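You operate a simulated robot arm through the tools that you are given. There is no shell and no other tool. Be economical: measure what you need, move in short steps, check, and stop when the job is done.

Carry out the task below with a simulated two-armed robot. There is one attempt and no reset: what you move stays moved.

TASK
Screw the cap back on the bottle on the front bench top. Open the right cupboard door, take the paper roll from the upper shelf of the front cupboard and leave it on the island bench under the shelves, then shut the door. Put the ink block that says "soft" from the front bench top on the side bench and the ink block marked "fine" on the top of the fridge. The order is free. Set down upright: paper roll, ink block.

The check looks at the end state, three seconds after you hand in, the way a careful person would. Anything else that was tipped, shoved, dropped, spilled or broken makes it a failure. Lids that push on must go on centred and level and be pressed home; caps that screw on are set level and turned clockwise until they are tight.

THE ROBOT
Two 7-joint arms with two-finger parallel grippers on one trunk, on a base that drives. Base frame: it is fixed to the floor where the robot stands at the start and does not move with it; the origin is under the middle of the robot, x ahead of it, y to its left, z up. Readings come in mm, degrees, newtons and seconds.
The left shoulder is at the start at [50, 161, 1148], the right one opposite. With the tool pointing down near the work surface each hand reaches from about 100 to 520 mm from the robot's upright axis, wherever it stands, measured 20 degrees to its own side. Places, roughly: ink block [1750, 750, 1000]; island bench under the shelves [200, -1200, 900]; paper roll (5x5x6 cm) [1400, 600, 500]; right cupboard door [1400, 700, 500]; side bench [2000, 2500, 900]; top of the fridge [2800, 2500, 1200]. Payload 3.43 kg a hand.
The tool frame of a hand sits at the grasp point between the pads (the TCP): z along the fingers, y along the line on which they close. The tips reach 30 mm beyond it. The gripper opens to 94 mm. The fingers are 28 mm wide and 10 mm thick; the gripper's body (50 by 96 mm) begins 55 mm behind the TCP.
Orientation is that of the tool frame in the base frame, as [roll, pitch, yaw] about the fixed x, y, z axes, in that order (R = Rz(yaw) Ry(pitch) Rx(roll)). With the fingers straight down and closing along the base's y, the tool's x points along the base's -x, its y along +y and its z along -z.

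THE INTERFACE
- The arms move only by the tool apply_moves. It takes "left_steps", "right_steps" or both (then of equal length, played together; a hand with none holds still); each is a list of rows, each an object (a shift or turn left out is 0, a gripper value left out holds the last) with "hand": the finger opening in m, from 0 to 0.094; "travel": the shift along the tool's x, y, z in units of 500 mm (1.0 is 500 mm), a list of three; "angular": the turn, a rotation vector about the tool's x, y, z in units of 45 degrees (1.0 is 45 degrees), a list of three. In form: [{"hand": hand, "travel": [dx, dy, dz], "angular": [rx, ry, rz]}, ...]. A call has 1 to 12 rows; each row is the pose to reach, as a shift and turn from the pose commanded when the call began, along the tool's axes at that moment. A call with a number of a shift or a turn outside -1 to 1 is refused whole. Rows are played at 5 a second. More than 50 mm and 8.6 degrees between two rows, or a gripper value outside its range, and nothing of the call is played. A pose out of reach is approached as far as the arm can. The call stops where the force on the tool passes 40 N (or 10 N more than at its start, if that is more) or the arm is blocked; 0.2 s more then pass. The fingers move at their own pace (about 45 mm/s each) and stop on an object; they squeeze with about 37 N. The grip force told is the motor's: it shows also when the fingers shut on nothing. Time passes only in rows, and 0.2 s behind the last, so rows that repeat a pose let the fingers close. The reply holds the time, the measured pose of the TCP, the force on the tool along the base axes, the opening and the grip force, in the units named above and with some noise, with the torque about the TCP (base axes, N m) and any sound that the robot's microphone picked up.
- Cameras (640 x 400 px; columns grow to the right, rows downward): "scene" is now at [127, 30.8, 1302]; the picture's right is [0.35, -0.94, 0.00], its down [-0.26, -0.10, -0.96] and it looks along [0.90, 0.34, -0.28] (base axes); focal length 240 px, centre (320, 200). "left" rides on the left gripper at [76, -14, -102] in its tool frame; the picture's right is [0.18, 0.98, 0.00], its down [-0.75, 0.14, -0.64] and it looks along [-0.63, 0.12, 0.77] (tool axes); focal length 243 px, centre (320, 200). "right" rides on the right gripper at [76, 14, -103] in its tool frame; the picture's right is [-0.18, 0.98, 0.00], its down [-0.75, -0.14, -0.64] and it looks along [-0.63, -0.12, 0.77] (tool axes); focal length 243 px, centre (320, 200). There is no depth. A picture from a camera that has moved, and an enlarged one, comes with that camera's place and axes in the base frame and with its lens.
- grab_frame(camera): a new picture of that camera. The clock stands still meanwhile.
- slide_trunk(by): slides the trunk up (or, below 0, down) by that many mm; the arms and the scene camera ride with it, the base frame stays. It gives what a move gives, with no picture.
- roll_base(legs): drives the robot by 1 to 6 legs, each [ahead, left, turn to the left] in mm, mm and degrees, along the robot's own axes; the way and the turn of a leg run together, so that a leg with both is an arc; at most 1500 mm and 180 degrees a leg. The arms and the cameras ride along, it lands a little off, and it stops where it bumps. It gives what a move gives.
- turn_head(pan, tilt): turns the head with the scene camera to pan (to the left, within 80 degrees either way) and tilt (down, from -29 to 69), counted from straight ahead of the robot. It gives what a move gives.
- zoom(camera, box): a new picture of the part [left, top, right, bottom] of that camera's present view, enlarged. The clock stands still meanwhile.
- sign_off(): hands the job in; it is judged then, once.

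Go step by step. Nothing tells you exact positions but the pictures and the camera data: compare them with the known pose of the tool, close in by small moves and look again before you grip or let go. The budget is 165 turns and 138 pictures, counting those below and the enlarged ones. Unless the task says otherwise, let go and move clear before handing in.

The tools are called after "Call:" as a command line: name --argument value ..., lists and objects as JSON in quotes. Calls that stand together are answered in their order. apply_moves: Moves the arms, as the interface text tells. Its arguments: {"type":"object","properties":{"left_steps":{"type":"array"},"right_steps":{"type":"array"}},"required":[]} The other tools are called the same way: slide_trunk (by) slides the trunk up or down; roll_base (legs) drives the base; turn_head (pan, tilt) turns the head that bears the scene camera; grab_frame (camera) takes a picture; zoom (camera, box) takes an enlarged picture of a part of a camera's view; sign_off () hands the job in.

At the start:

```text
t: 0.0
left_position: [291.1, 289.3, 1259.2]
left_ee_rot: [180.0, 0.1, -180.0]
left_force: [0.0, 0.5, -0.2]
left_wrist_torque: [-0.04, 0.03, -0.03]
left_opening: 93.9
left_gripper_force: 0.1
right_position: [345.5, -23.3, 1228.5]
right_ee_rot: [-180.0, -0.1, -179.9]
right_force: [0.3, 0.0, -0.1]
right_wrist_torque: [-0.01, 0.03, 0.0]
right_opening: 94.0
right_gripper_force: 0.1
trunk travel left (down, up): [-175.0, 92.0]
robot x, y, heading: [1.4, -0.1, 0.2]
head pan, tilt: [20.5, 16.4]
```

scene: 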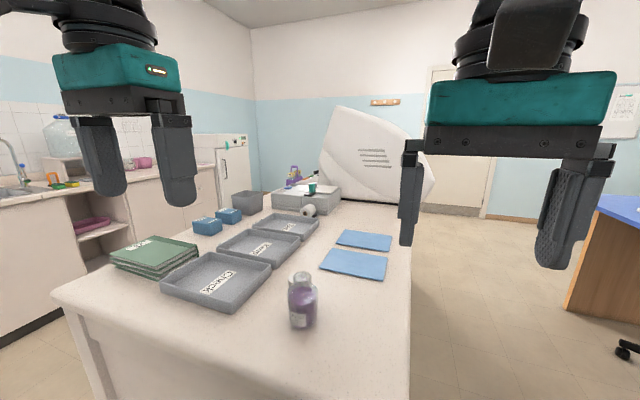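
right: 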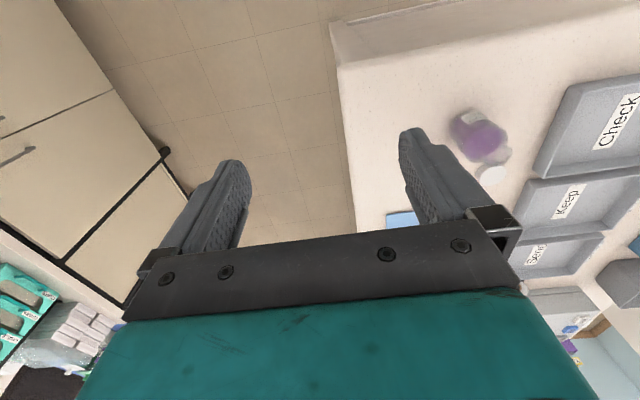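
left: 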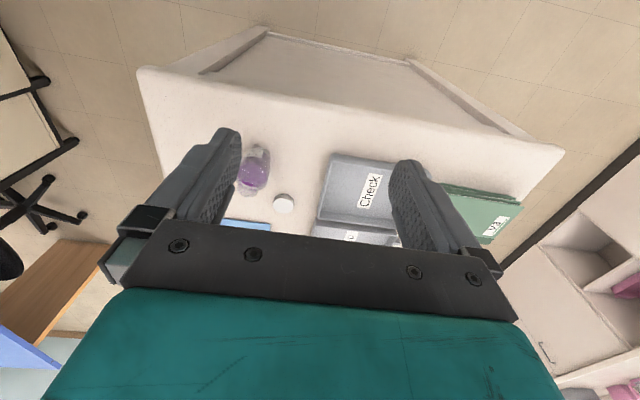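

I see a bench ahead with a purple bottle, a white cap next to it, trays and blue blocks. I'll zoom in for details first.

Call:
zoom --camera "scene" --box '[180, 160, 440, 330]'

Call:
zoom --camera "left" --box '[200, 120, 400, 245]'

Call:
turn_head --pan 75 --tilt 20

Call:
grab_frame --camera "scene"

Call:
turn_head --pan -75 --tilt 20

Call:
grab_frame --camera "scene"

```text
2.35 times, centred on (310, 245) of scene
camera zoom: at [127.0, 30.8, 1302.0], right [0.35, -0.94, 0.0], down [-0.26, -0.1, -0.96], along [0.9, 0.34, -0.28], focal length 565 px, centre (344, 94)
```

zoom: 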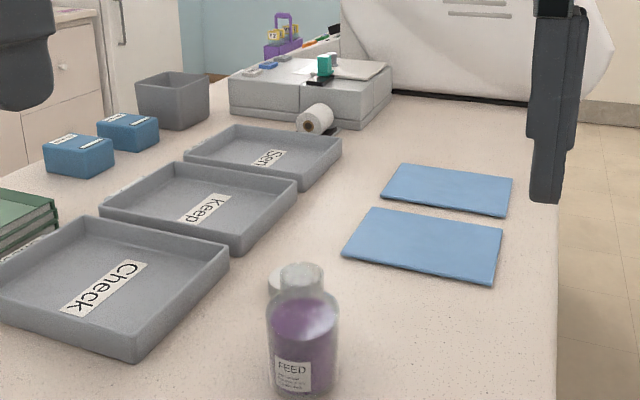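

```text
3.20 times, centred on (300, 182) of left
camera zoom: at [214.4, 275.3, 1360.9], right [-0.18, 0.98, 0.0], down [0.75, 0.14, 0.64], along [0.63, 0.12, -0.77], focal length 776 px, centre (384, 256)
```

zoom: 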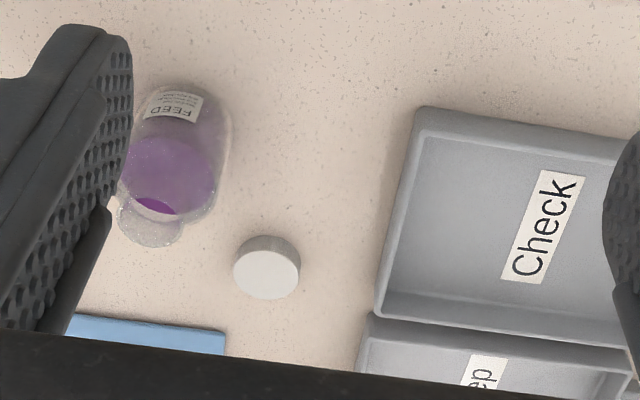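

```text
t: 1.2
left_position: [290.6, 288.6, 1257.7]
left_ee_rot: [179.9, 0.0, -180.0]
left_force: [0.0, 0.1, 1.2]
left_wrist_torque: [0.03, 0.03, -0.02]
left_opening: 94.2
left_gripper_force: 0.2
right_position: [347.2, -24.7, 1227.6]
right_ee_rot: [-179.9, 0.0, -179.9]
right_force: [-0.3, -0.2, 0.8]
right_wrist_torque: [0.0, -0.03, -0.02]
right_opening: 94.0
right_gripper_force: 0.0
trunk travel left (down, up): [-175.0, 92.0]
robot x, y, heading: [2.2, -1.6, -0.2]
head pan, tilt: [75.0, 20.0]
```

```text
132 pictures are left
camera scene: at [63.7, 88.1, 1296.1], right [0.97, -0.26, 0.0], down [-0.09, -0.33, -0.94], along [0.24, 0.91, -0.34], focal length 240 px, centre (320, 200)
```

scene: 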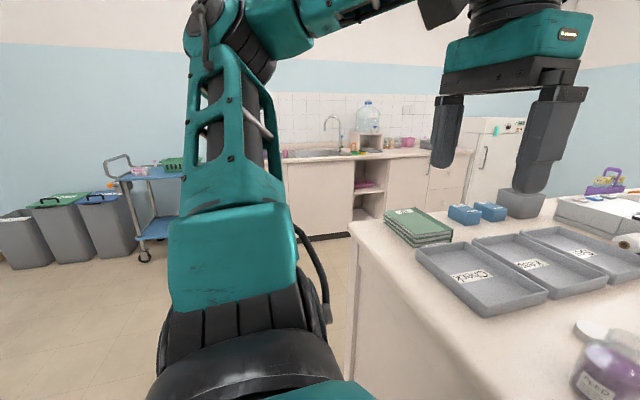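

```text
t: 3.6
left_position: [289.6, 288.6, 1258.9]
left_ee_rot: [180.0, 0.0, -180.0]
left_force: [-0.6, -0.8, 0.0]
left_wrist_torque: [0.03, -0.02, -0.04]
left_opening: 93.9
left_gripper_force: 0.1
right_position: [344.5, -23.3, 1228.8]
right_ee_rot: [-180.0, 0.0, -180.0]
right_force: [-0.1, 0.4, -0.9]
right_wrist_torque: [-0.04, 0.01, -0.03]
right_opening: 94.0
right_gripper_force: 0.1
trunk travel left (down, up): [-175.0, 92.0]
robot x, y, heading: [-2.2, -3.0, -0.1]
head pan, tilt: [-75.0, 20.0]
```

```text
131 pictures are left
camera scene: at [63.7, -91.7, 1296.1], right [-0.97, -0.26, 0.0], down [-0.09, 0.33, -0.94], along [0.24, -0.91, -0.34], focal length 240 px, centre (320, 200)
```

scene: 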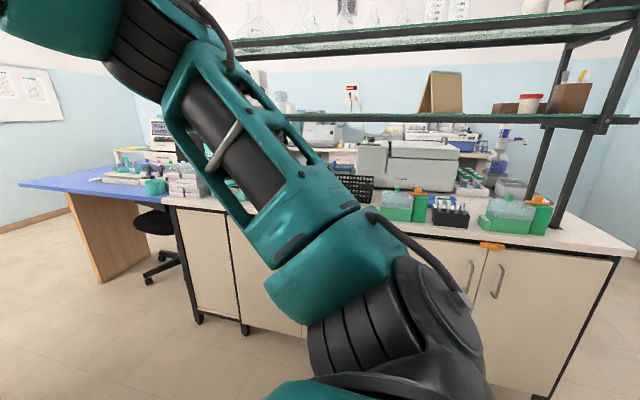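

Bench top seems at about z≈960, with the bottle near (445, 200) and the cap near (550, 260). I'll look down to see the bench edge and also the island.

Call:
turn_head --pan 15 --tilt 55

Call:
grab_frame --camera "scene"

```text
t: 5.2
left_position: [290.3, 288.4, 1258.0]
left_ee_rot: [180.0, 0.0, -179.9]
left_force: [0.6, -1.2, 0.4]
left_wrist_torque: [0.02, 0.01, -0.03]
left_opening: 94.1
left_gripper_force: 0.0
right_position: [346.1, -23.5, 1227.3]
right_ee_rot: [-180.0, 0.0, 179.9]
right_force: [2.9, 3.1, -4.9]
right_wrist_torque: [-0.43, 0.14, -0.31]
right_opening: 94.0
right_gripper_force: 0.1
trunk travel left (down, up): [-175.0, 92.0]
robot x, y, heading: [1.7, 2.4, -0.3]
head pan, tilt: [15.0, 55.0]
```

```text
130 pictures are left
camera scene: at [110.5, 16.4, 1245.6], right [0.25, -0.97, 0.0], down [-0.78, -0.2, -0.59], along [0.57, 0.15, -0.81], focal length 240 px, centre (320, 200)
```

scene: 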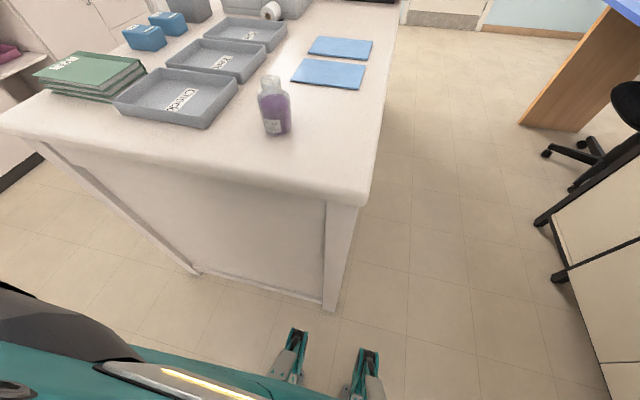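

I'll drive closer and a bit left so both hands reach the bottle and the cap, then look from the wrist cameras.

Call:
roll_base --legs '[[0, 150, 0], [90, 0, 0]]'

Call:
grab_frame --camera "left"

Call:
grab_frame --camera "scene"

```text
t: 7.5
left_position: [338.2, 440.6, 1259.0]
left_ee_rot: [179.9, 0.1, 179.9]
left_force: [-0.7, 0.3, 0.6]
left_wrist_torque: [0.02, 0.0, 0.02]
left_opening: 94.0
left_gripper_force: 0.0
right_position: [395.9, 127.4, 1228.6]
right_ee_rot: [180.0, 0.0, 179.8]
right_force: [1.6, 1.0, -6.0]
right_wrist_torque: [-0.22, -0.17, -0.08]
right_opening: 94.0
right_gripper_force: 0.2
trunk travel left (down, up): [-175.0, 92.0]
robot x, y, heading: [47.0, 151.5, 0.1]
head pan, tilt: [15.0, 55.0]
stopped in leg 2: the robot was blocked; the commanded pose is now the measured one
```

```text
129 pictures are left
camera left: at [262.7, 426.6, 1361.2], right [-0.18, 0.98, 0.0], down [0.75, 0.14, 0.64], along [0.63, 0.12, -0.77], focal length 243 px, centre (320, 200)
```

left: 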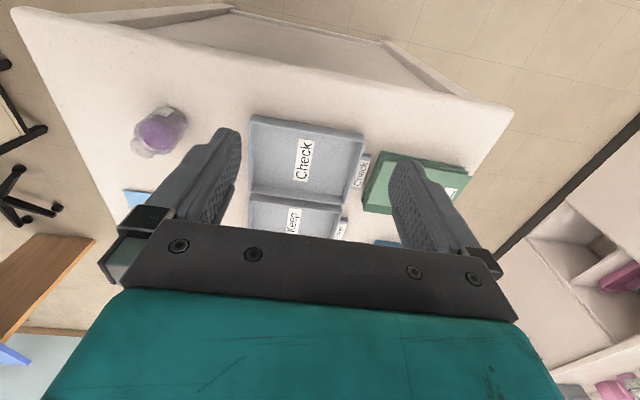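

```text
128 pictures are left
camera scene: at [159.1, 168.3, 1245.3], right [0.26, -0.97, 0.0], down [-0.78, -0.21, -0.59], along [0.57, 0.15, -0.81], focal length 240 px, centre (320, 200)
```

scene: 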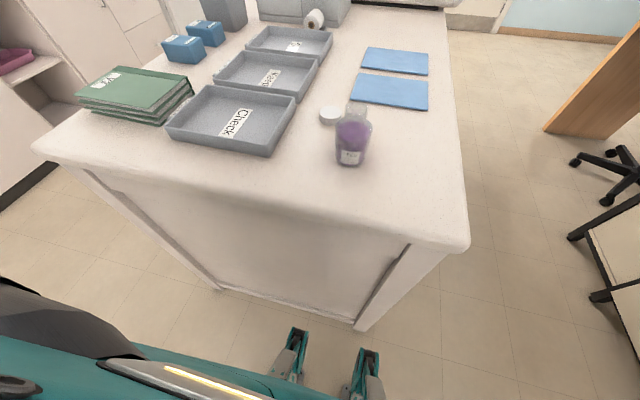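

The base is against the bench now. I'll move the left hand over the cap while the right one clears away.

Call:
apply_moves --left_steps '[{"travel": [-0.066, -0.061, 0.033]}, {"travel": [-0.131, -0.121, 0.066]}, {"travel": [-0.197, -0.182, 0.1]}, {"travel": [-0.262, -0.243, 0.133]}, {"travel": [-0.328, -0.303, 0.166]}, {"travel": [-0.394, -0.364, 0.2]}, {"travel": [-0.394, -0.364, 0.2]}]' --right_steps '[{"travel": [0.04, -0.08, 0]}, {"travel": [0.08, -0.16, 0]}, {"travel": [0.12, -0.24, 0]}, {"travel": [0.16, -0.3, 0]}, {"travel": [0.2, -0.35, 0]}, {"travel": [0.2, -0.35, 0]}, {"travel": [0.2, -0.35, 0]}]'

Call:
grab_frame --camera "left"

Call:
grab_frame --camera "scene"

```text
t: 9.1
left_position: [508.5, 305.9, 1161.4]
left_ee_rot: [-179.9, 0.4, 179.9]
left_force: [-0.3, -0.3, 0.4]
left_wrist_torque: [-0.02, -0.03, 0.0]
left_opening: 94.0
left_gripper_force: 0.0
left hand out of reach, approached as far as the arm can: row 5, 6, 7
right_position: [291.7, -48.8, 1227.6]
right_ee_rot: [179.9, 0.2, 179.9]
right_force: [-0.3, 0.6, 0.2]
right_wrist_torque: [-0.02, -0.03, 0.01]
right_opening: 94.1
right_gripper_force: 0.0
trunk travel left (down, up): [-175.0, 92.0]
robot x, y, heading: [50.1, 149.6, -0.0]
head pan, tilt: [15.0, 55.0]
```

```text
127 pictures are left
camera left: at [432.1, 291.9, 1264.0], right [-0.18, 0.98, 0.0], down [0.75, 0.14, 0.65], along [0.64, 0.12, -0.76], focal length 243 px, centre (320, 200)
```

left: 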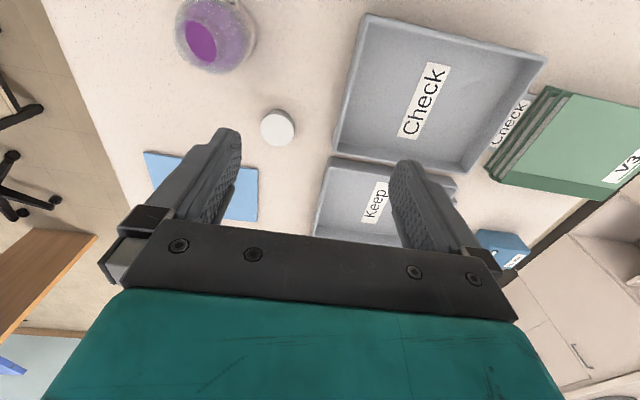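

```text
126 pictures are left
camera scene: at [155.2, 167.7, 1244.3], right [0.26, -0.97, 0.0], down [-0.79, -0.21, -0.58], along [0.56, 0.15, -0.82], focal length 240 px, centre (320, 200)
```

scene: 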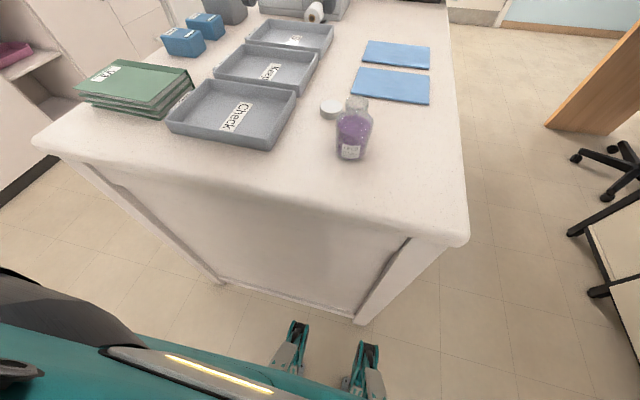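

The cap top looks to be at about z≈950, near (578, 260), which is at the reach limit; reach should improve lower down. I'll lower the hand and check.

Call:
apply_moves --left_steps '[{"travel": [0, 0, 0.07], "hand": 0.07}, {"travel": [0, 0, 0.14]}, {"travel": [0, 0, 0.2]}, {"travel": [0, 0, 0.2]}]'

Call:
grab_frame --camera "left"

```text
t: 10.1
left_position: [509.8, 306.0, 1060.5]
left_ee_rot: [180.0, 0.1, 180.0]
left_force: [0.5, 0.5, 0.2]
left_wrist_torque: [0.0, 0.01, 0.02]
left_opening: 69.9
left_gripper_force: 0.0
right_position: [293.8, -48.7, 1226.7]
right_ee_rot: [179.9, 0.1, 179.9]
right_force: [-0.3, -0.4, 0.1]
right_wrist_torque: [0.0, 0.03, 0.01]
right_opening: 94.2
right_gripper_force: 0.1
trunk travel left (down, up): [-175.0, 92.0]
robot x, y, heading: [48.7, 150.6, -0.0]
head pan, tilt: [15.0, 55.0]
```

```text
125 pictures are left
camera left: at [433.6, 291.9, 1162.9], right [-0.18, 0.98, 0.0], down [0.75, 0.14, 0.64], along [0.63, 0.12, -0.77], focal length 243 px, centre (320, 200)
```

left: 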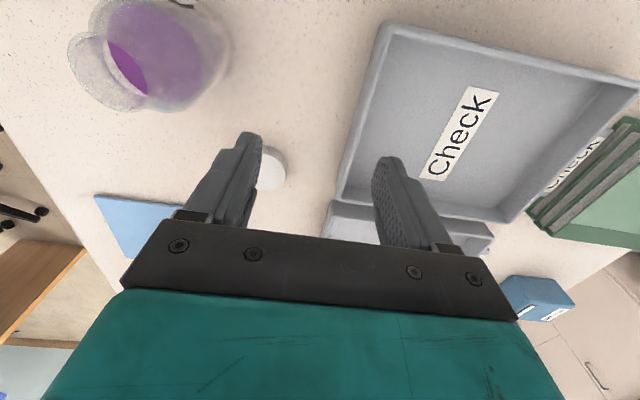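

Cap confirmed at about (577, 261). Try reaching over it.

Call:
apply_moves --left_steps '[{"travel": [-0.05, -0.045, 0.0]}, {"travel": [-0.1, -0.09, 0.0]}, {"travel": [-0.134, -0.09, 0.0]}, {"travel": [-0.134, -0.09, 0.06]}]'

Call:
grab_frame --camera "left"

```text
t: 11.1
left_position: [535.6, 305.7, 1038.9]
left_ee_rot: [-179.9, 0.2, 180.0]
left_force: [-0.7, -0.1, 0.0]
left_wrist_torque: [-0.01, -0.01, -0.04]
left_opening: 70.0
left_gripper_force: 0.1
left hand out of reach, approached as far as the arm can: row 1, 2, 3, 4
right_position: [294.4, -48.6, 1226.5]
right_ee_rot: [180.0, 0.2, 179.9]
right_force: [0.2, 0.6, 0.1]
right_wrist_torque: [0.01, 0.03, 0.02]
right_opening: 94.0
right_gripper_force: 0.2
trunk travel left (down, up): [-175.0, 92.0]
robot x, y, heading: [48.9, 150.3, -0.1]
head pan, tilt: [15.0, 55.0]
```

```text
124 pictures are left
camera left: at [459.2, 291.8, 1141.0], right [-0.18, 0.98, 0.0], down [0.75, 0.14, 0.64], along [0.63, 0.12, -0.76], focal length 243 px, centre (320, 200)
```

left: 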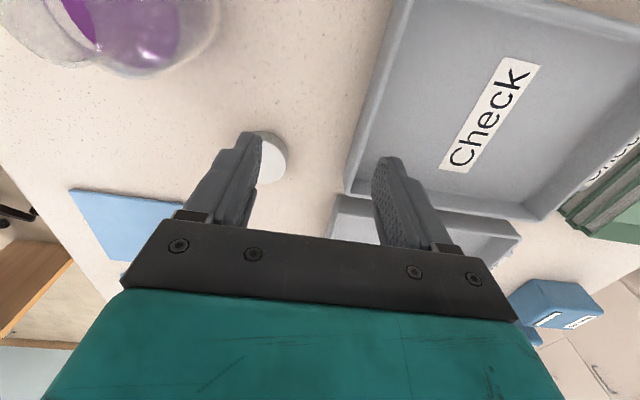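

The reach is limited to about 440 mm from the shoulder. Turning the base right brings the left shoulder forward, so I'll lift, then turn.

Call:
apply_moves --left_steps '[{"travel": [0.05, 0, -0.09]}, {"travel": [0.1, 0, -0.18]}, {"travel": [0.15, 0, -0.27]}, {"travel": [0.18, 0, -0.34]}]'

Call:
roll_base --legs '[[-20, 0, 0], [0, 0, -30]]'

Call:
grab_frame --camera "left"

```text
refused: row 1 steps farther than a row can; nothing moved
```

```text
t: 13.3
left_position: [526.1, 43.2, 1040.4]
left_ee_rot: [-179.9, 0.2, 150.2]
left_force: [-0.8, -0.2, 0.3]
left_wrist_torque: [-0.01, 0.01, 0.0]
left_opening: 70.2
left_gripper_force: 0.0
right_position: [140.8, -143.9, 1227.8]
right_ee_rot: [179.9, 0.1, 150.1]
right_force: [-0.1, -0.3, -0.2]
right_wrist_torque: [-0.01, -0.02, 0.0]
right_opening: 94.2
right_gripper_force: 0.0
trunk travel left (down, up): [-175.0, 92.0]
robot x, y, heading: [24.5, 150.0, -29.8]
head pan, tilt: [15.0, 55.0]
```

```text
123 pictures are left
camera left: at [453.5, 69.1, 1141.2], right [0.33, 0.94, 0.0], down [0.72, -0.25, 0.64], along [0.61, -0.21, -0.76], focal length 243 px, centre (320, 200)
```

left: 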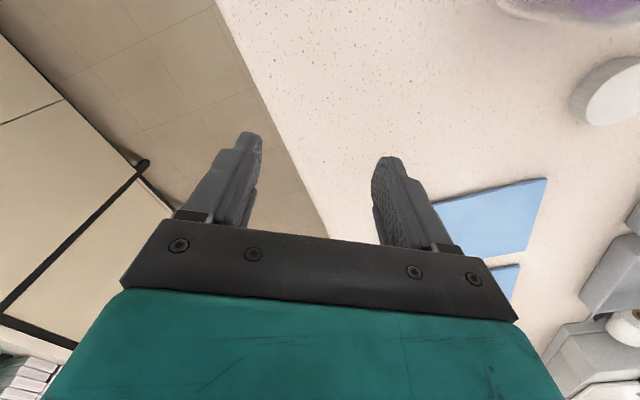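

The lift was refused, yet the base still swept the hand across. I'll check that the bottle still stands.

Call:
turn_head --pan 45 --tilt 45

Call:
grab_frame --camera "scene"

```text
t: 14.3
left_position: [526.8, 42.5, 1039.9]
left_ee_rot: [-179.9, 0.2, 150.2]
left_force: [-0.5, -0.2, 1.0]
left_wrist_torque: [0.04, 0.02, 0.04]
left_opening: 70.2
left_gripper_force: 0.1
right_position: [141.2, -145.1, 1228.9]
right_ee_rot: [-180.0, 0.1, 150.1]
right_force: [-0.2, 0.7, -0.1]
right_wrist_torque: [0.0, 0.03, 0.02]
right_opening: 93.9
right_gripper_force: 0.0
trunk travel left (down, up): [-175.0, 92.0]
robot x, y, heading: [28.7, 150.7, -29.7]
head pan, tilt: [45.0, 45.0]
```

```text
122 pictures are left
camera scene: at [140.2, 150.9, 1257.4], right [0.26, -0.96, 0.0], down [-0.68, -0.19, -0.71], along [0.68, 0.19, -0.71], focal length 240 px, centre (320, 200)
```

scene: 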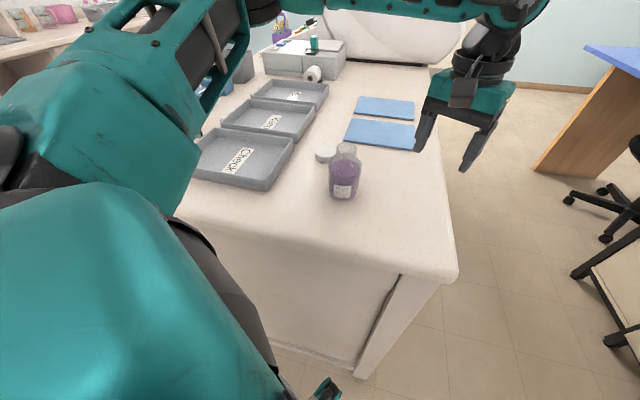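

Bottle and cap are untouched. Lifting, then moving over the cap in legal steps.

Call:
apply_moves --left_steps '[{"travel": [0, 0, -0.09]}, {"travel": [0, 0, -0.18]}, {"travel": [0.026, 0.086, -0.18]}, {"travel": [0.052, 0.172, -0.18]}, {"travel": [0.078, 0.257, -0.18]}, {"travel": [0.104, 0.343, -0.18]}, {"travel": [0.13, 0.429, -0.18]}, {"travel": [0.13, 0.429, -0.1]}, {"travel": [0.13, 0.429, -0.02]}, {"travel": [0.13, 0.429, 0.03]}, {"travel": [0.13, 0.429, 0.03]}]'

Call:
grab_frame --camera "left"

Call:
grab_frame --camera "scene"

```text
t: 16.7
left_position: [576.3, 262.0, 1023.3]
left_ee_rot: [-179.9, 0.2, 150.1]
left_force: [1.0, 0.4, 0.1]
left_wrist_torque: [0.02, 0.0, -0.02]
left_opening: 69.8
left_gripper_force: 0.2
left hand out of reach, approached as far as the arm can: row 2
right_position: [140.5, -143.5, 1227.0]
right_ee_rot: [-180.0, 0.1, 150.0]
right_force: [-0.5, 0.1, 0.5]
right_wrist_torque: [0.0, 0.03, 0.0]
right_opening: 94.0
right_gripper_force: 0.0
trunk travel left (down, up): [-175.0, 92.0]
robot x, y, heading: [28.6, 151.1, -29.5]
head pan, tilt: [45.0, 45.0]
```

```text
121 pictures are left
camera left: at [504.4, 287.7, 1124.7], right [0.33, 0.94, 0.0], down [0.72, -0.25, 0.64], along [0.61, -0.21, -0.76], focal length 243 px, centre (320, 200)
```

left: 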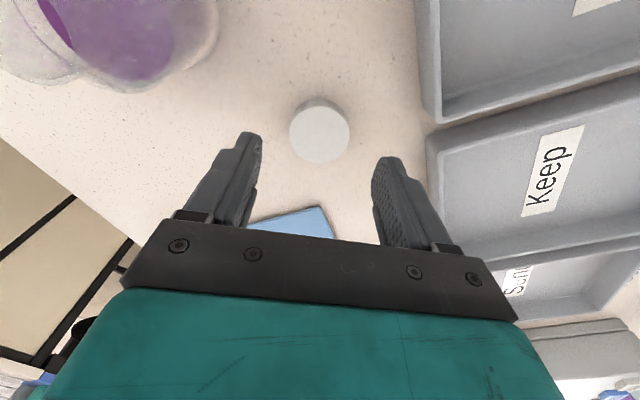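

```text
120 pictures are left
camera scene: at [140.2, 151.0, 1257.5], right [0.26, -0.96, 0.0], down [-0.68, -0.19, -0.71], along [0.68, 0.19, -0.71], focal length 240 px, centre (320, 200)
```

scene: 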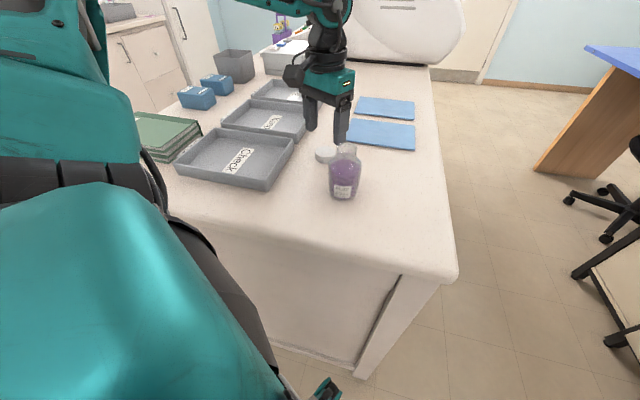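

The cap is about 8 mm further ahead. Correct and descend nearer.

Call:
apply_moves --left_steps '[{"travel": [-0.016, 0.004, 0.0]}, {"travel": [-0.016, 0.004, 0.05]}, {"travel": [-0.016, 0.004, 0.1]}, {"travel": [-0.016, 0.004, 0.1]}]'

Call:
grab_frame --camera "left"

Call:
zoom --camera "scene" --box '[260, 70, 420, 210]'

```text
t: 17.7
left_position: [585.1, 259.0, 972.8]
left_ee_rot: [179.9, 0.3, 150.2]
left_force: [-0.4, 0.0, -0.3]
left_wrist_torque: [0.04, 0.01, 0.0]
left_opening: 69.9
left_gripper_force: 0.1
right_position: [141.8, -142.9, 1228.3]
right_ee_rot: [-179.9, 0.2, 150.2]
right_force: [0.2, 0.8, -0.1]
right_wrist_torque: [-0.02, -0.04, -0.01]
right_opening: 93.8
right_gripper_force: 0.0
trunk travel left (down, up): [-175.0, 92.0]
robot x, y, heading: [26.6, 147.9, -29.6]
head pan, tilt: [45.0, 45.0]
```

```text
119 pictures are left
camera left: at [511.1, 285.4, 1074.7], right [0.33, 0.94, 0.0], down [0.72, -0.25, 0.64], along [0.61, -0.21, -0.76], focal length 243 px, centre (320, 200)
```

left: 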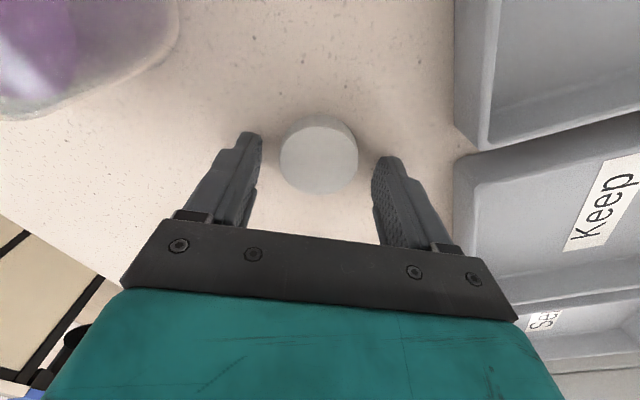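

```text
2.86 times, centred on (340, 140) of scene
camera zoom: at [140.1, 151.0, 1257.5], right [0.26, -0.96, 0.0], down [-0.68, -0.19, -0.71], along [0.68, 0.19, -0.71], focal length 686 px, centre (263, 371)
```

zoom: 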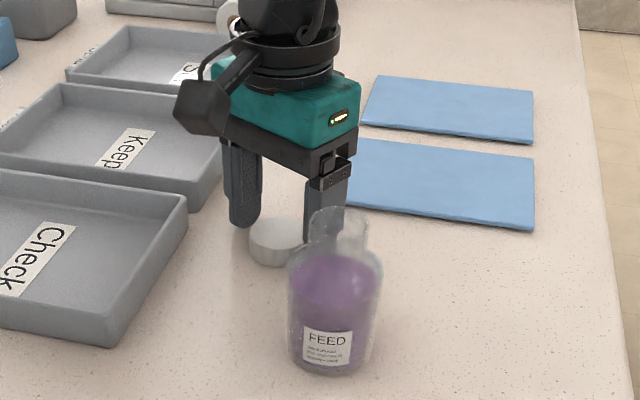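

Cap is centred between the fingers. Descending another 20 mm.

Call:
apply_moves --left_steps '[{"travel": [0, 0, 0.02]}, {"travel": [0, 0, 0.04]}, {"travel": [0, 0, 0.04]}]'

Call:
grab_frame --camera "left"

Call:
zoom --camera "scene" --box '[290, 80, 390, 210]'

```text
t: 18.2
left_position: [584.6, 259.0, 970.4]
left_ee_rot: [179.9, 0.8, 150.1]
left_force: [-12.5, 9.4, 23.7]
left_wrist_torque: [0.05, 0.8, -0.13]
left_opening: 68.9
left_gripper_force: 0.1
right_position: [139.1, -142.7, 1227.4]
right_ee_rot: [179.9, 0.2, 150.2]
right_force: [0.9, -0.9, 0.6]
right_wrist_torque: [-0.01, 0.02, -0.02]
right_opening: 93.9
right_gripper_force: 0.1
trunk travel left (down, up): [-175.0, 92.0]
robot x, y, heading: [32.3, 151.9, -29.8]
head pan, tilt: [45.0, 45.0]
stopped in row 2 (left hand): the force on the tool passed its limit (the readings are from after the stop); the commanded pose is now the measured one
```

```text
117 pictures are left
camera left: at [509.7, 285.4, 1071.2], right [0.33, 0.94, 0.0], down [0.72, -0.25, 0.65], along [0.62, -0.22, -0.76], focal length 243 px, centre (320, 200)
```

left: 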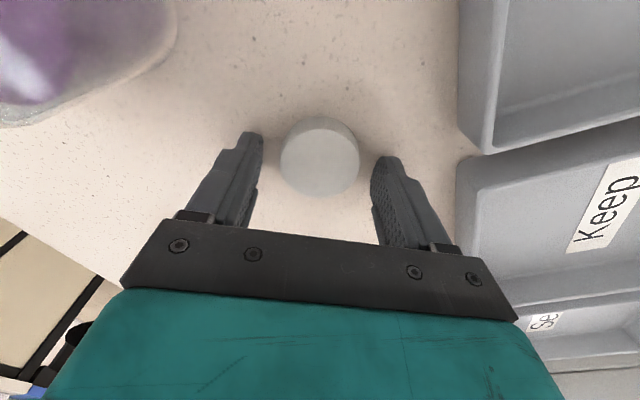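

```text
3.08 times, centred on (340, 145) of scene
camera zoom: at [137.1, 151.8, 1258.1], right [0.26, -0.96, 0.0], down [-0.68, -0.19, -0.71], along [0.68, 0.19, -0.71], focal length 739 px, centre (258, 369)
```

zoom: 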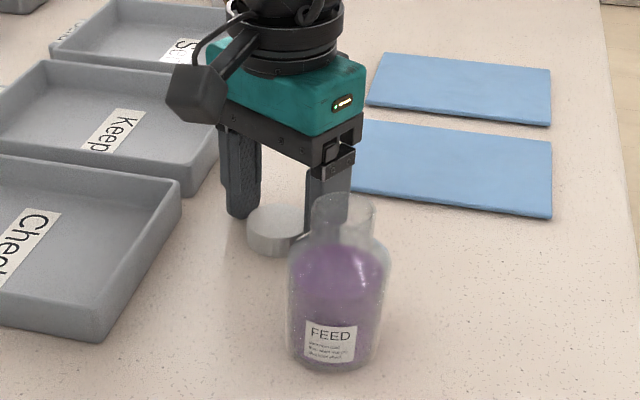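

We touched the bench: its top is z≈940. That means the cap centre is ~11 mm closer to the robot; shift, then close.

Call:
apply_moves --left_steps '[{"travel": [0, 0, -0.01]}, {"travel": [0.024, -0.004, -0.008]}, {"travel": [0.024, -0.004, -0.005]}, {"travel": [0.024, -0.004, -0.005]}]'

Call:
grab_frame --camera "left"

```text
t: 19.2
left_position: [575.1, 262.2, 969.9]
left_ee_rot: [179.9, 0.8, 150.1]
left_force: [0.5, 1.2, 9.4]
left_wrist_torque: [0.1, 0.12, -0.23]
left_opening: 69.9
left_gripper_force: 0.1
right_position: [141.5, -144.1, 1228.7]
right_ee_rot: [180.0, 0.1, 150.2]
right_force: [-0.3, -0.8, -0.1]
right_wrist_torque: [0.01, -0.02, -0.03]
right_opening: 94.0
right_gripper_force: 0.0
trunk travel left (down, up): [-175.0, 92.0]
robot x, y, heading: [26.5, 152.7, -29.6]
head pan, tilt: [45.0, 45.0]
```

```text
115 pictures are left
camera left: at [501.5, 289.5, 1071.0], right [0.33, 0.94, 0.0], down [0.71, -0.25, 0.65], along [0.62, -0.22, -0.76], focal length 243 px, centre (320, 200)
```

left: 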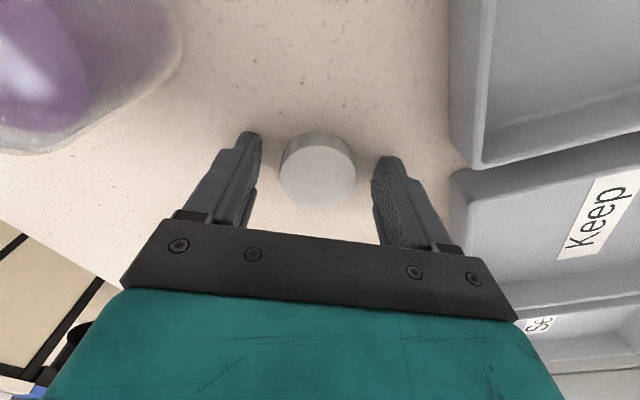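

Well centred. Level the hand, raise 2 mm off the bench, and close on the cap.

Call:
apply_moves --left_steps '[{"travel": [0, 0, -0.006], "angular": [0, 0.018, 0]}, {"travel": [0, 0, -0.006], "angular": [0, 0.018, 0], "hand": 0.03}, {"travel": [0, 0, -0.006], "angular": [0, 0.018, 0], "hand": 0.03}, {"travel": [0, 0, -0.006], "angular": [0, 0.018, 0], "hand": 0.03}, {"travel": [0, 0, -0.006], "angular": [0, 0.018, 0], "hand": 0.03}]'

Call:
grab_frame --camera "left"

```text
t: 20.4
left_position: [575.6, 262.7, 971.8]
left_ee_rot: [180.0, -0.1, 150.0]
left_force: [0.9, 0.3, -0.6]
left_wrist_torque: [0.0, 0.01, 0.02]
left_opening: 42.7
left_gripper_force: 36.8
right_position: [142.2, -143.0, 1227.7]
right_ee_rot: [-180.0, 0.2, 150.2]
right_force: [0.9, -0.4, 0.3]
right_wrist_torque: [0.0, 0.03, 0.0]
right_opening: 93.9
right_gripper_force: 0.0
trunk travel left (down, up): [-175.0, 92.0]
robot x, y, heading: [25.6, 150.0, -29.8]
head pan, tilt: [45.0, 45.0]
```

```text
114 pictures are left
camera left: at [503.0, 288.7, 1074.1], right [0.33, 0.94, 0.0], down [0.72, -0.25, 0.64], along [0.61, -0.21, -0.77], focal length 243 px, centre (320, 200)
```

left: 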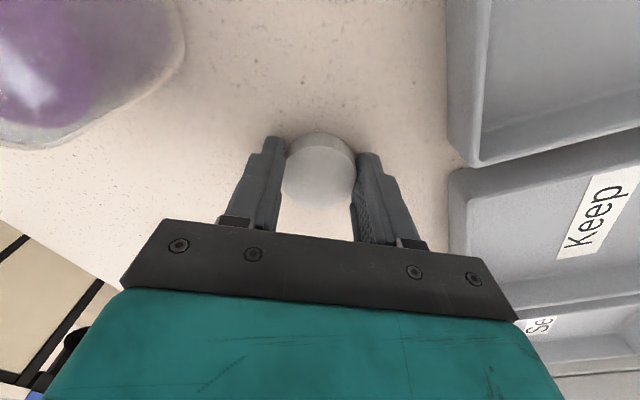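

Cap gripped (42.7 mm). Lift it and look at the bottle neck.

Call:
apply_moves --left_steps '[{"travel": [0, 0, -0.09]}, {"travel": [0, 0, -0.18]}, {"travel": [0, 0, -0.25]}, {"travel": [0, 0, -0.25]}]'

Call:
grab_frame --camera "left"

Call:
zoom --camera "scene" --box '[260, 60, 420, 210]'

```text
t: 21.4
left_position: [576.2, 264.3, 1098.0]
left_ee_rot: [180.0, -0.1, 150.2]
left_force: [0.0, 0.1, -0.2]
left_wrist_torque: [-0.02, -0.03, 0.01]
left_opening: 42.9
left_gripper_force: 37.5
right_position: [142.8, -143.9, 1227.3]
right_ee_rot: [-179.9, 0.1, 150.2]
right_force: [0.0, -0.4, 0.2]
right_wrist_torque: [-0.02, -0.01, 0.0]
right_opening: 93.9
right_gripper_force: 0.1
trunk travel left (down, up): [-175.0, 92.0]
robot x, y, heading: [24.6, 153.5, -29.7]
head pan, tilt: [45.0, 45.0]
```

```text
113 pictures are left
camera left: at [503.3, 290.7, 1199.8], right [0.33, 0.94, 0.0], down [0.72, -0.25, 0.64], along [0.6, -0.21, -0.77], focal length 243 px, centre (320, 200)
```

left: 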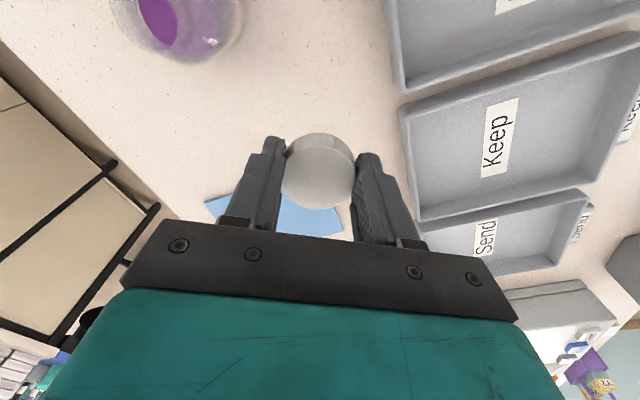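

```text
2.67 times, centred on (340, 135) of scene
camera zoom: at [140.3, 151.3, 1257.4], right [0.26, -0.96, 0.0], down [-0.68, -0.19, -0.71], along [0.68, 0.19, -0.71], focal length 640 px, centre (267, 373)
```

zoom: 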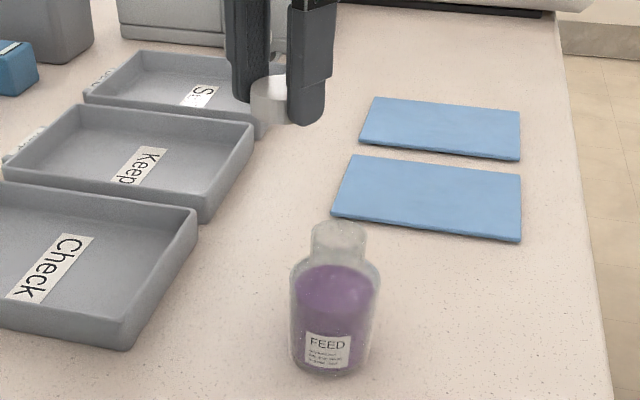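

Bottle axis is near (475, 197), rim at about z≈1041. Carry the cap above the neck with clearance and look.

Call:
apply_moves --left_steps '[{"travel": [0.027, -0.054, -0.02]}, {"travel": [0.054, -0.108, -0.02]}, {"travel": [0.082, -0.162, -0.02]}, {"travel": [0.109, -0.217, -0.02]}, {"travel": [0.109, -0.217, -0.02]}]'

Call:
zoom --camera "scene" --box '[260, 60, 420, 210]'

Call:
grab_frame --camera "left"

```text
t: 22.6
left_position: [475.4, 195.6, 1107.8]
left_ee_rot: [-180.0, 0.0, 150.2]
left_force: [0.5, -0.5, -0.5]
left_wrist_torque: [0.01, 0.01, -0.01]
left_opening: 42.8
left_gripper_force: 36.8
right_position: [142.1, -144.1, 1226.7]
right_ee_rot: [180.0, 0.2, 150.3]
right_force: [-0.5, -0.8, -0.5]
right_wrist_torque: [0.0, -0.02, 0.04]
right_opening: 94.3
right_gripper_force: 0.0
trunk travel left (down, up): [-175.0, 92.0]
robot x, y, heading: [28.6, 150.2, -29.7]
head pan, tilt: [45.0, 45.0]
```

```text
2.67 times, centred on (340, 135) of scene
camera zoom: at [140.3, 151.4, 1257.4], right [0.26, -0.96, 0.0], down [-0.68, -0.19, -0.71], along [0.68, 0.19, -0.71], focal length 640 px, centre (267, 373)
```

zoom: 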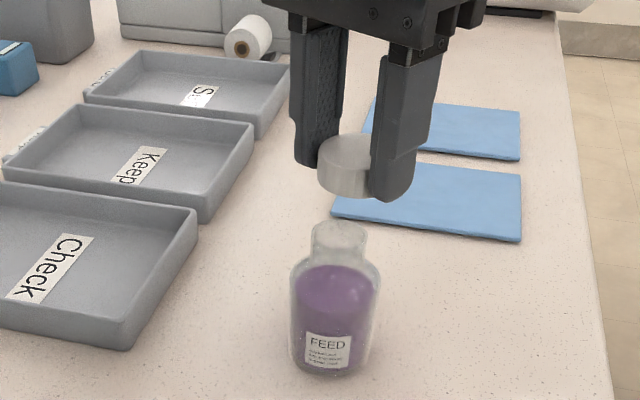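

```text
110 pictures are left
camera left: at [401.9, 221.8, 1209.6], right [0.33, 0.94, 0.0], down [0.72, -0.25, 0.64], along [0.61, -0.21, -0.77], focal length 243 px, centre (320, 200)
```

left: 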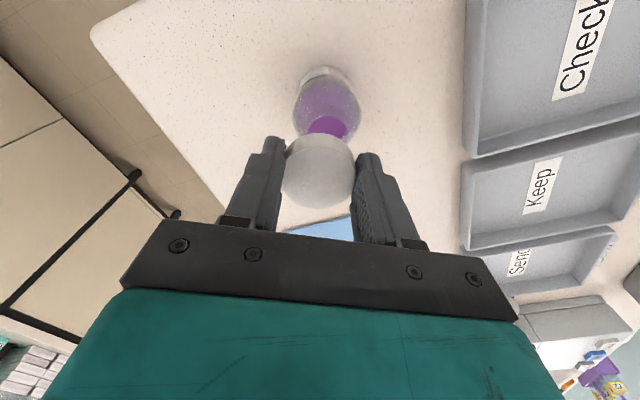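

Neck axis estimate (481, 198). Nudge and lower to just above the rim, then check alignment.

Call:
apply_moves --left_steps '[{"travel": [-0.006, 0.009, 0.0]}, {"travel": [-0.006, 0.009, 0.03]}, {"travel": [-0.006, 0.009, 0.05]}, {"travel": [-0.006, 0.009, 0.05]}]'

Call:
zoom --camera "scene" --box '[300, 90, 400, 210]'

Call:
zoom --camera "left" --box '[240, 40, 400, 240]'

```text
t: 23.6
left_position: [480.0, 198.0, 1082.3]
left_ee_rot: [180.0, -0.1, 150.2]
left_force: [0.2, -0.4, 0.7]
left_wrist_torque: [-0.01, 0.04, -0.01]
left_opening: 42.8
left_gripper_force: 36.9
right_position: [141.6, -142.9, 1227.2]
right_ee_rot: [-179.9, 0.1, 150.2]
right_force: [0.2, 0.5, -0.6]
right_wrist_torque: [-0.02, 0.02, -0.01]
right_opening: 94.0
right_gripper_force: 0.1
trunk travel left (down, up): [-175.0, 92.0]
robot x, y, heading: [28.5, 150.2, -30.0]
head pan, tilt: [45.0, 45.0]
```

```text
3.33 times, centred on (350, 150) of scene
camera zoom: at [140.2, 151.3, 1257.5], right [0.26, -0.96, 0.0], down [-0.68, -0.19, -0.71], along [0.68, 0.19, -0.71], focal length 800 px, centre (220, 367)
```

zoom: 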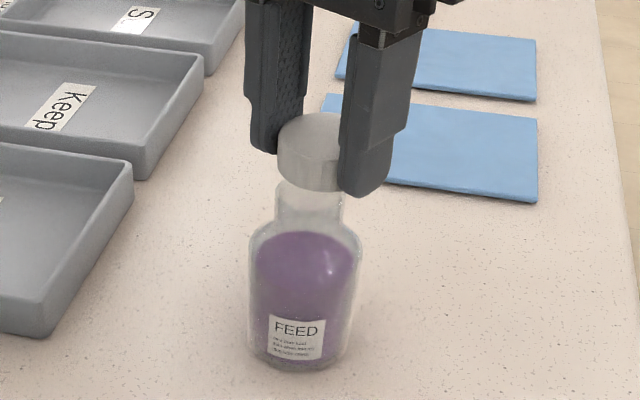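

```text
2.00 times, centred on (320, 140) of left
camera zoom: at [406.8, 224.1, 1183.9], right [0.33, 0.94, 0.0], down [0.72, -0.25, 0.64], along [0.61, -0.21, -0.77], focal length 485 px, centre (320, 320)
```

zoom: 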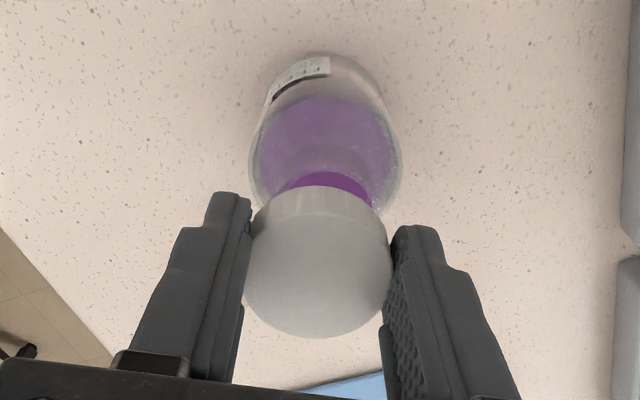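

Alignment looks within a couple of millimetres. Lower gently until contact.

Call:
apply_moves --left_steps '[{"travel": [0, 0.002, 0.008]}, {"travel": [0, 0.002, 0.014]}, {"travel": [0, 0.002, 0.02]}, {"travel": [0, 0.002, 0.024]}]'

Call:
zoom --camera "scene" --box '[300, 90, 400, 210]'

```text
t: 24.6
left_position: [480.3, 198.4, 1069.2]
left_ee_rot: [-179.9, -0.1, 150.2]
left_force: [0.5, -0.2, 0.3]
left_wrist_torque: [-0.01, -0.01, 0.01]
left_opening: 42.4
left_gripper_force: 36.8
right_position: [141.9, -142.2, 1227.9]
right_ee_rot: [180.0, 0.1, 150.2]
right_force: [0.6, -0.1, -0.3]
right_wrist_torque: [0.01, -0.03, 0.0]
right_opening: 94.2
right_gripper_force: 0.1
trunk travel left (down, up): [-175.0, 92.0]
robot x, y, heading: [26.3, 148.9, -29.7]
head pan, tilt: [45.0, 45.0]
```

```text
3.33 times, centred on (350, 150) of scene
camera zoom: at [140.2, 151.2, 1257.5], right [0.26, -0.96, 0.0], down [-0.68, -0.19, -0.71], along [0.68, 0.19, -0.71], focal length 800 px, centre (220, 367)
```

zoom: 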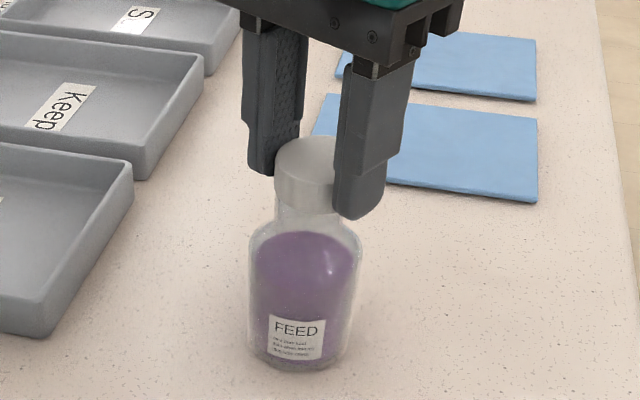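

No contact yet; continue down.

Call:
apply_moves --left_steps '[{"travel": [0, 0, 0.005]}, {"travel": [0, 0, 0.01]}, {"travel": [0, 0, 0.015]}, {"travel": [0, 0, 0.02]}]'

Call:
zoom --camera "scene" --box '[300, 90, 400, 210]'

Call:
zoom --camera "left" --box '[240, 40, 400, 240]'

```text
t: 25.5
left_position: [480.4, 197.9, 1066.9]
left_ee_rot: [-179.9, 0.7, 150.3]
left_force: [-4.6, 5.5, 18.0]
left_wrist_torque: [0.25, 0.25, 0.0]
left_opening: 42.8
left_gripper_force: 36.7
right_position: [139.0, -141.5, 1227.1]
right_ee_rot: [179.9, 0.2, 150.2]
right_force: [-0.2, 0.5, -0.2]
right_wrist_torque: [0.01, -0.01, 0.01]
right_opening: 93.8
right_gripper_force: 0.1
trunk travel left (down, up): [-175.0, 92.0]
robot x, y, heading: [24.1, 150.5, -29.5]
head pan, tilt: [45.0, 45.0]
stopped in row 4 (left hand): the force on the tool passed its limit (the readings are from after the stop); the commanded pose is now the measured one
```

```text
3.33 times, centred on (350, 150) of scene
camera zoom: at [138.3, 152.0, 1257.5], right [0.26, -0.96, 0.0], down [-0.68, -0.19, -0.71], along [0.68, 0.19, -0.71], focal length 800 px, centre (220, 367)
```

zoom: 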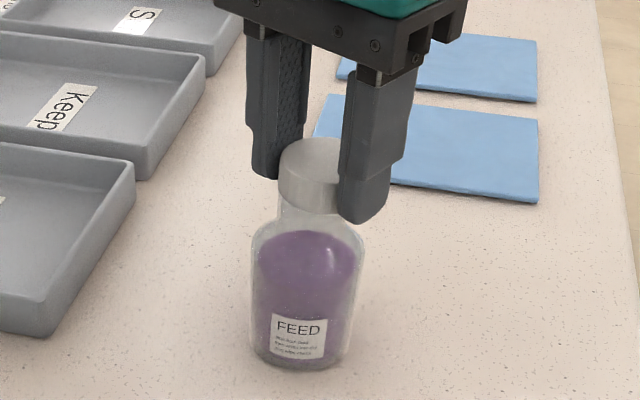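

```text
2.00 times, centred on (320, 140) of left
camera zoom: at [405.9, 224.5, 1167.9], right [0.33, 0.94, 0.0], down [0.72, -0.25, 0.65], along [0.61, -0.22, -0.76], focal length 485 px, centre (320, 320)
```

zoom: 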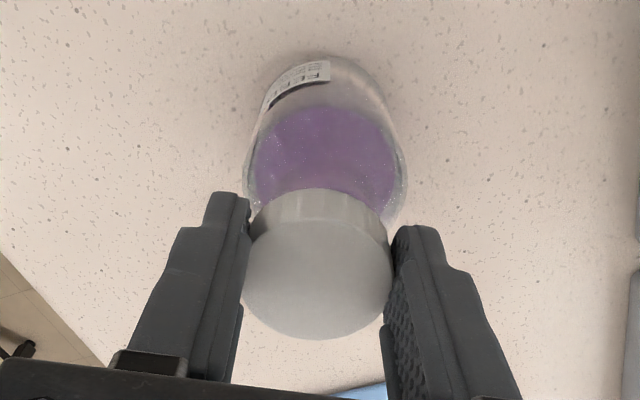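

Contact with the rim/threads at TCP z≈1067, with the cap seemingly over the rim. Try turning clockwise 45° with light pressure and observe.

Call:
apply_moves --left_steps '[{"travel": [0.001, 0.001, 0.0], "angular": [0, 0.016, 0.16]}, {"travel": [0.001, 0.001, 0.0], "angular": [0, 0.016, 0.33]}, {"travel": [0.001, 0.001, 0.0], "angular": [0, 0.016, 0.5]}, {"travel": [0.001, 0.001, 0.001], "angular": [0, 0.016, 0.66]}, {"travel": [0.001, 0.001, 0.001], "angular": [0, 0.016, 0.83]}, {"travel": [0.001, 0.001, 0.001], "angular": [0, 0.016, 0.99]}]'

Call:
zoom --camera "scene" --box '[300, 90, 400, 210]'

```text
t: 26.9
left_position: [479.7, 197.4, 1065.0]
left_ee_rot: [179.7, -0.3, 107.0]
left_force: [-4.2, 0.6, 11.1]
left_wrist_torque: [0.08, 0.14, 0.0]
left_opening: 42.8
left_gripper_force: 37.2
right_position: [141.1, -143.7, 1226.9]
right_ee_rot: [179.9, 0.2, 150.3]
right_force: [0.8, 0.6, 0.2]
right_wrist_torque: [0.0, -0.04, -0.01]
right_opening: 94.1
right_gripper_force: 0.0
trunk travel left (down, up): [-175.0, 92.0]
robot x, y, heading: [26.6, 150.4, -29.5]
head pan, tilt: [45.0, 45.0]
stopped in row 6 (left hand): the force on the tool passed its limit (the readings are from after the stop); the commanded pose is now the measured one
```

```text
3.33 times, centred on (350, 150) of scene
camera zoom: at [138.6, 151.2, 1257.3], right [0.26, -0.96, 0.0], down [-0.68, -0.19, -0.71], along [0.68, 0.19, -0.71], focal length 800 px, centre (220, 367)
```

zoom: 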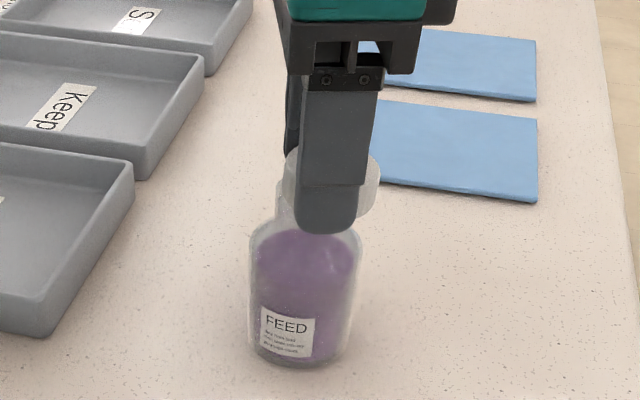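

The cap sits ~8–10 mm off the TCP along −tool x, so it was misaligned. Lift a little and measure properly.

Call:
apply_moves --left_steps '[{"travel": [0, 0, -0.02], "angular": [0.006, -0.006, 0]}, {"travel": [0, 0, -0.04], "angular": [0.006, -0.006, 0]}, {"travel": [0, 0, -0.04], "angular": [0.006, -0.006, 0]}]'

Call:
zoom --camera "scene" --box '[300, 90, 400, 210]'

Call:
zoom --camera "left" --box '[240, 40, 400, 240]'

```text
t: 27.7
left_position: [482.4, 196.6, 1084.8]
left_ee_rot: [-179.8, -0.1, 107.3]
left_force: [-0.3, 0.1, -1.2]
left_wrist_torque: [0.01, 0.02, 0.03]
left_opening: 42.9
left_gripper_force: 37.3
right_position: [142.0, -143.6, 1227.2]
right_ee_rot: [-180.0, 0.2, 150.2]
right_force: [0.2, -0.6, 0.6]
right_wrist_torque: [0.02, -0.03, 0.0]
right_opening: 93.6
right_gripper_force: 0.0
trunk travel left (down, up): [-175.0, 92.0]
robot x, y, heading: [30.2, 149.7, -29.9]
head pan, tilt: [45.0, 45.0]
```

```text
3.33 times, centred on (350, 150) of scene
camera zoom: at [140.2, 151.4, 1257.4], right [0.26, -0.96, 0.0], down [-0.68, -0.19, -0.71], along [0.68, 0.19, -0.71], focal length 800 px, centre (220, 367)
```

zoom: 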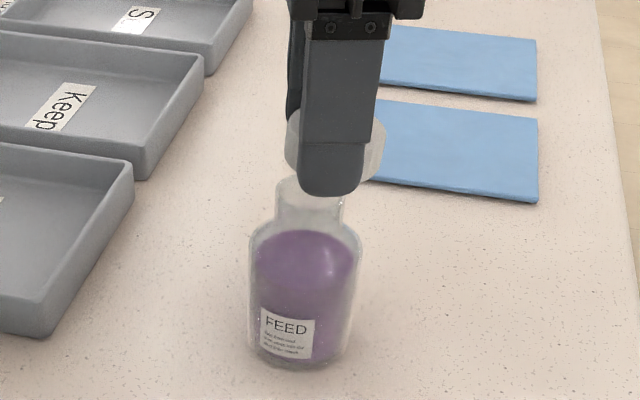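

```text
2.00 times, centred on (320, 140) of left
camera zoom: at [446.1, 266.2, 1187.2], right [0.88, 0.47, 0.0], down [0.36, -0.68, 0.64], along [0.3, -0.57, -0.77], focal length 485 px, centre (320, 320)
```

zoom: 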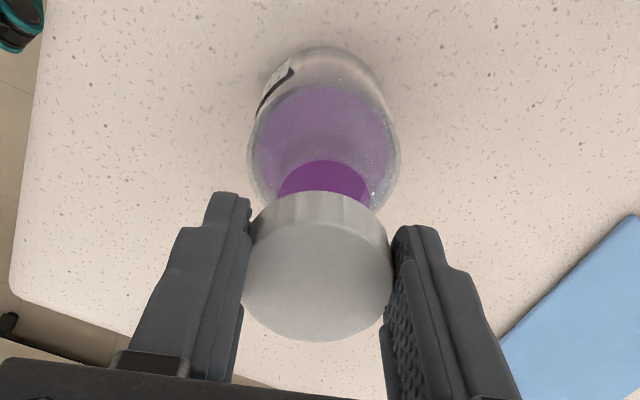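

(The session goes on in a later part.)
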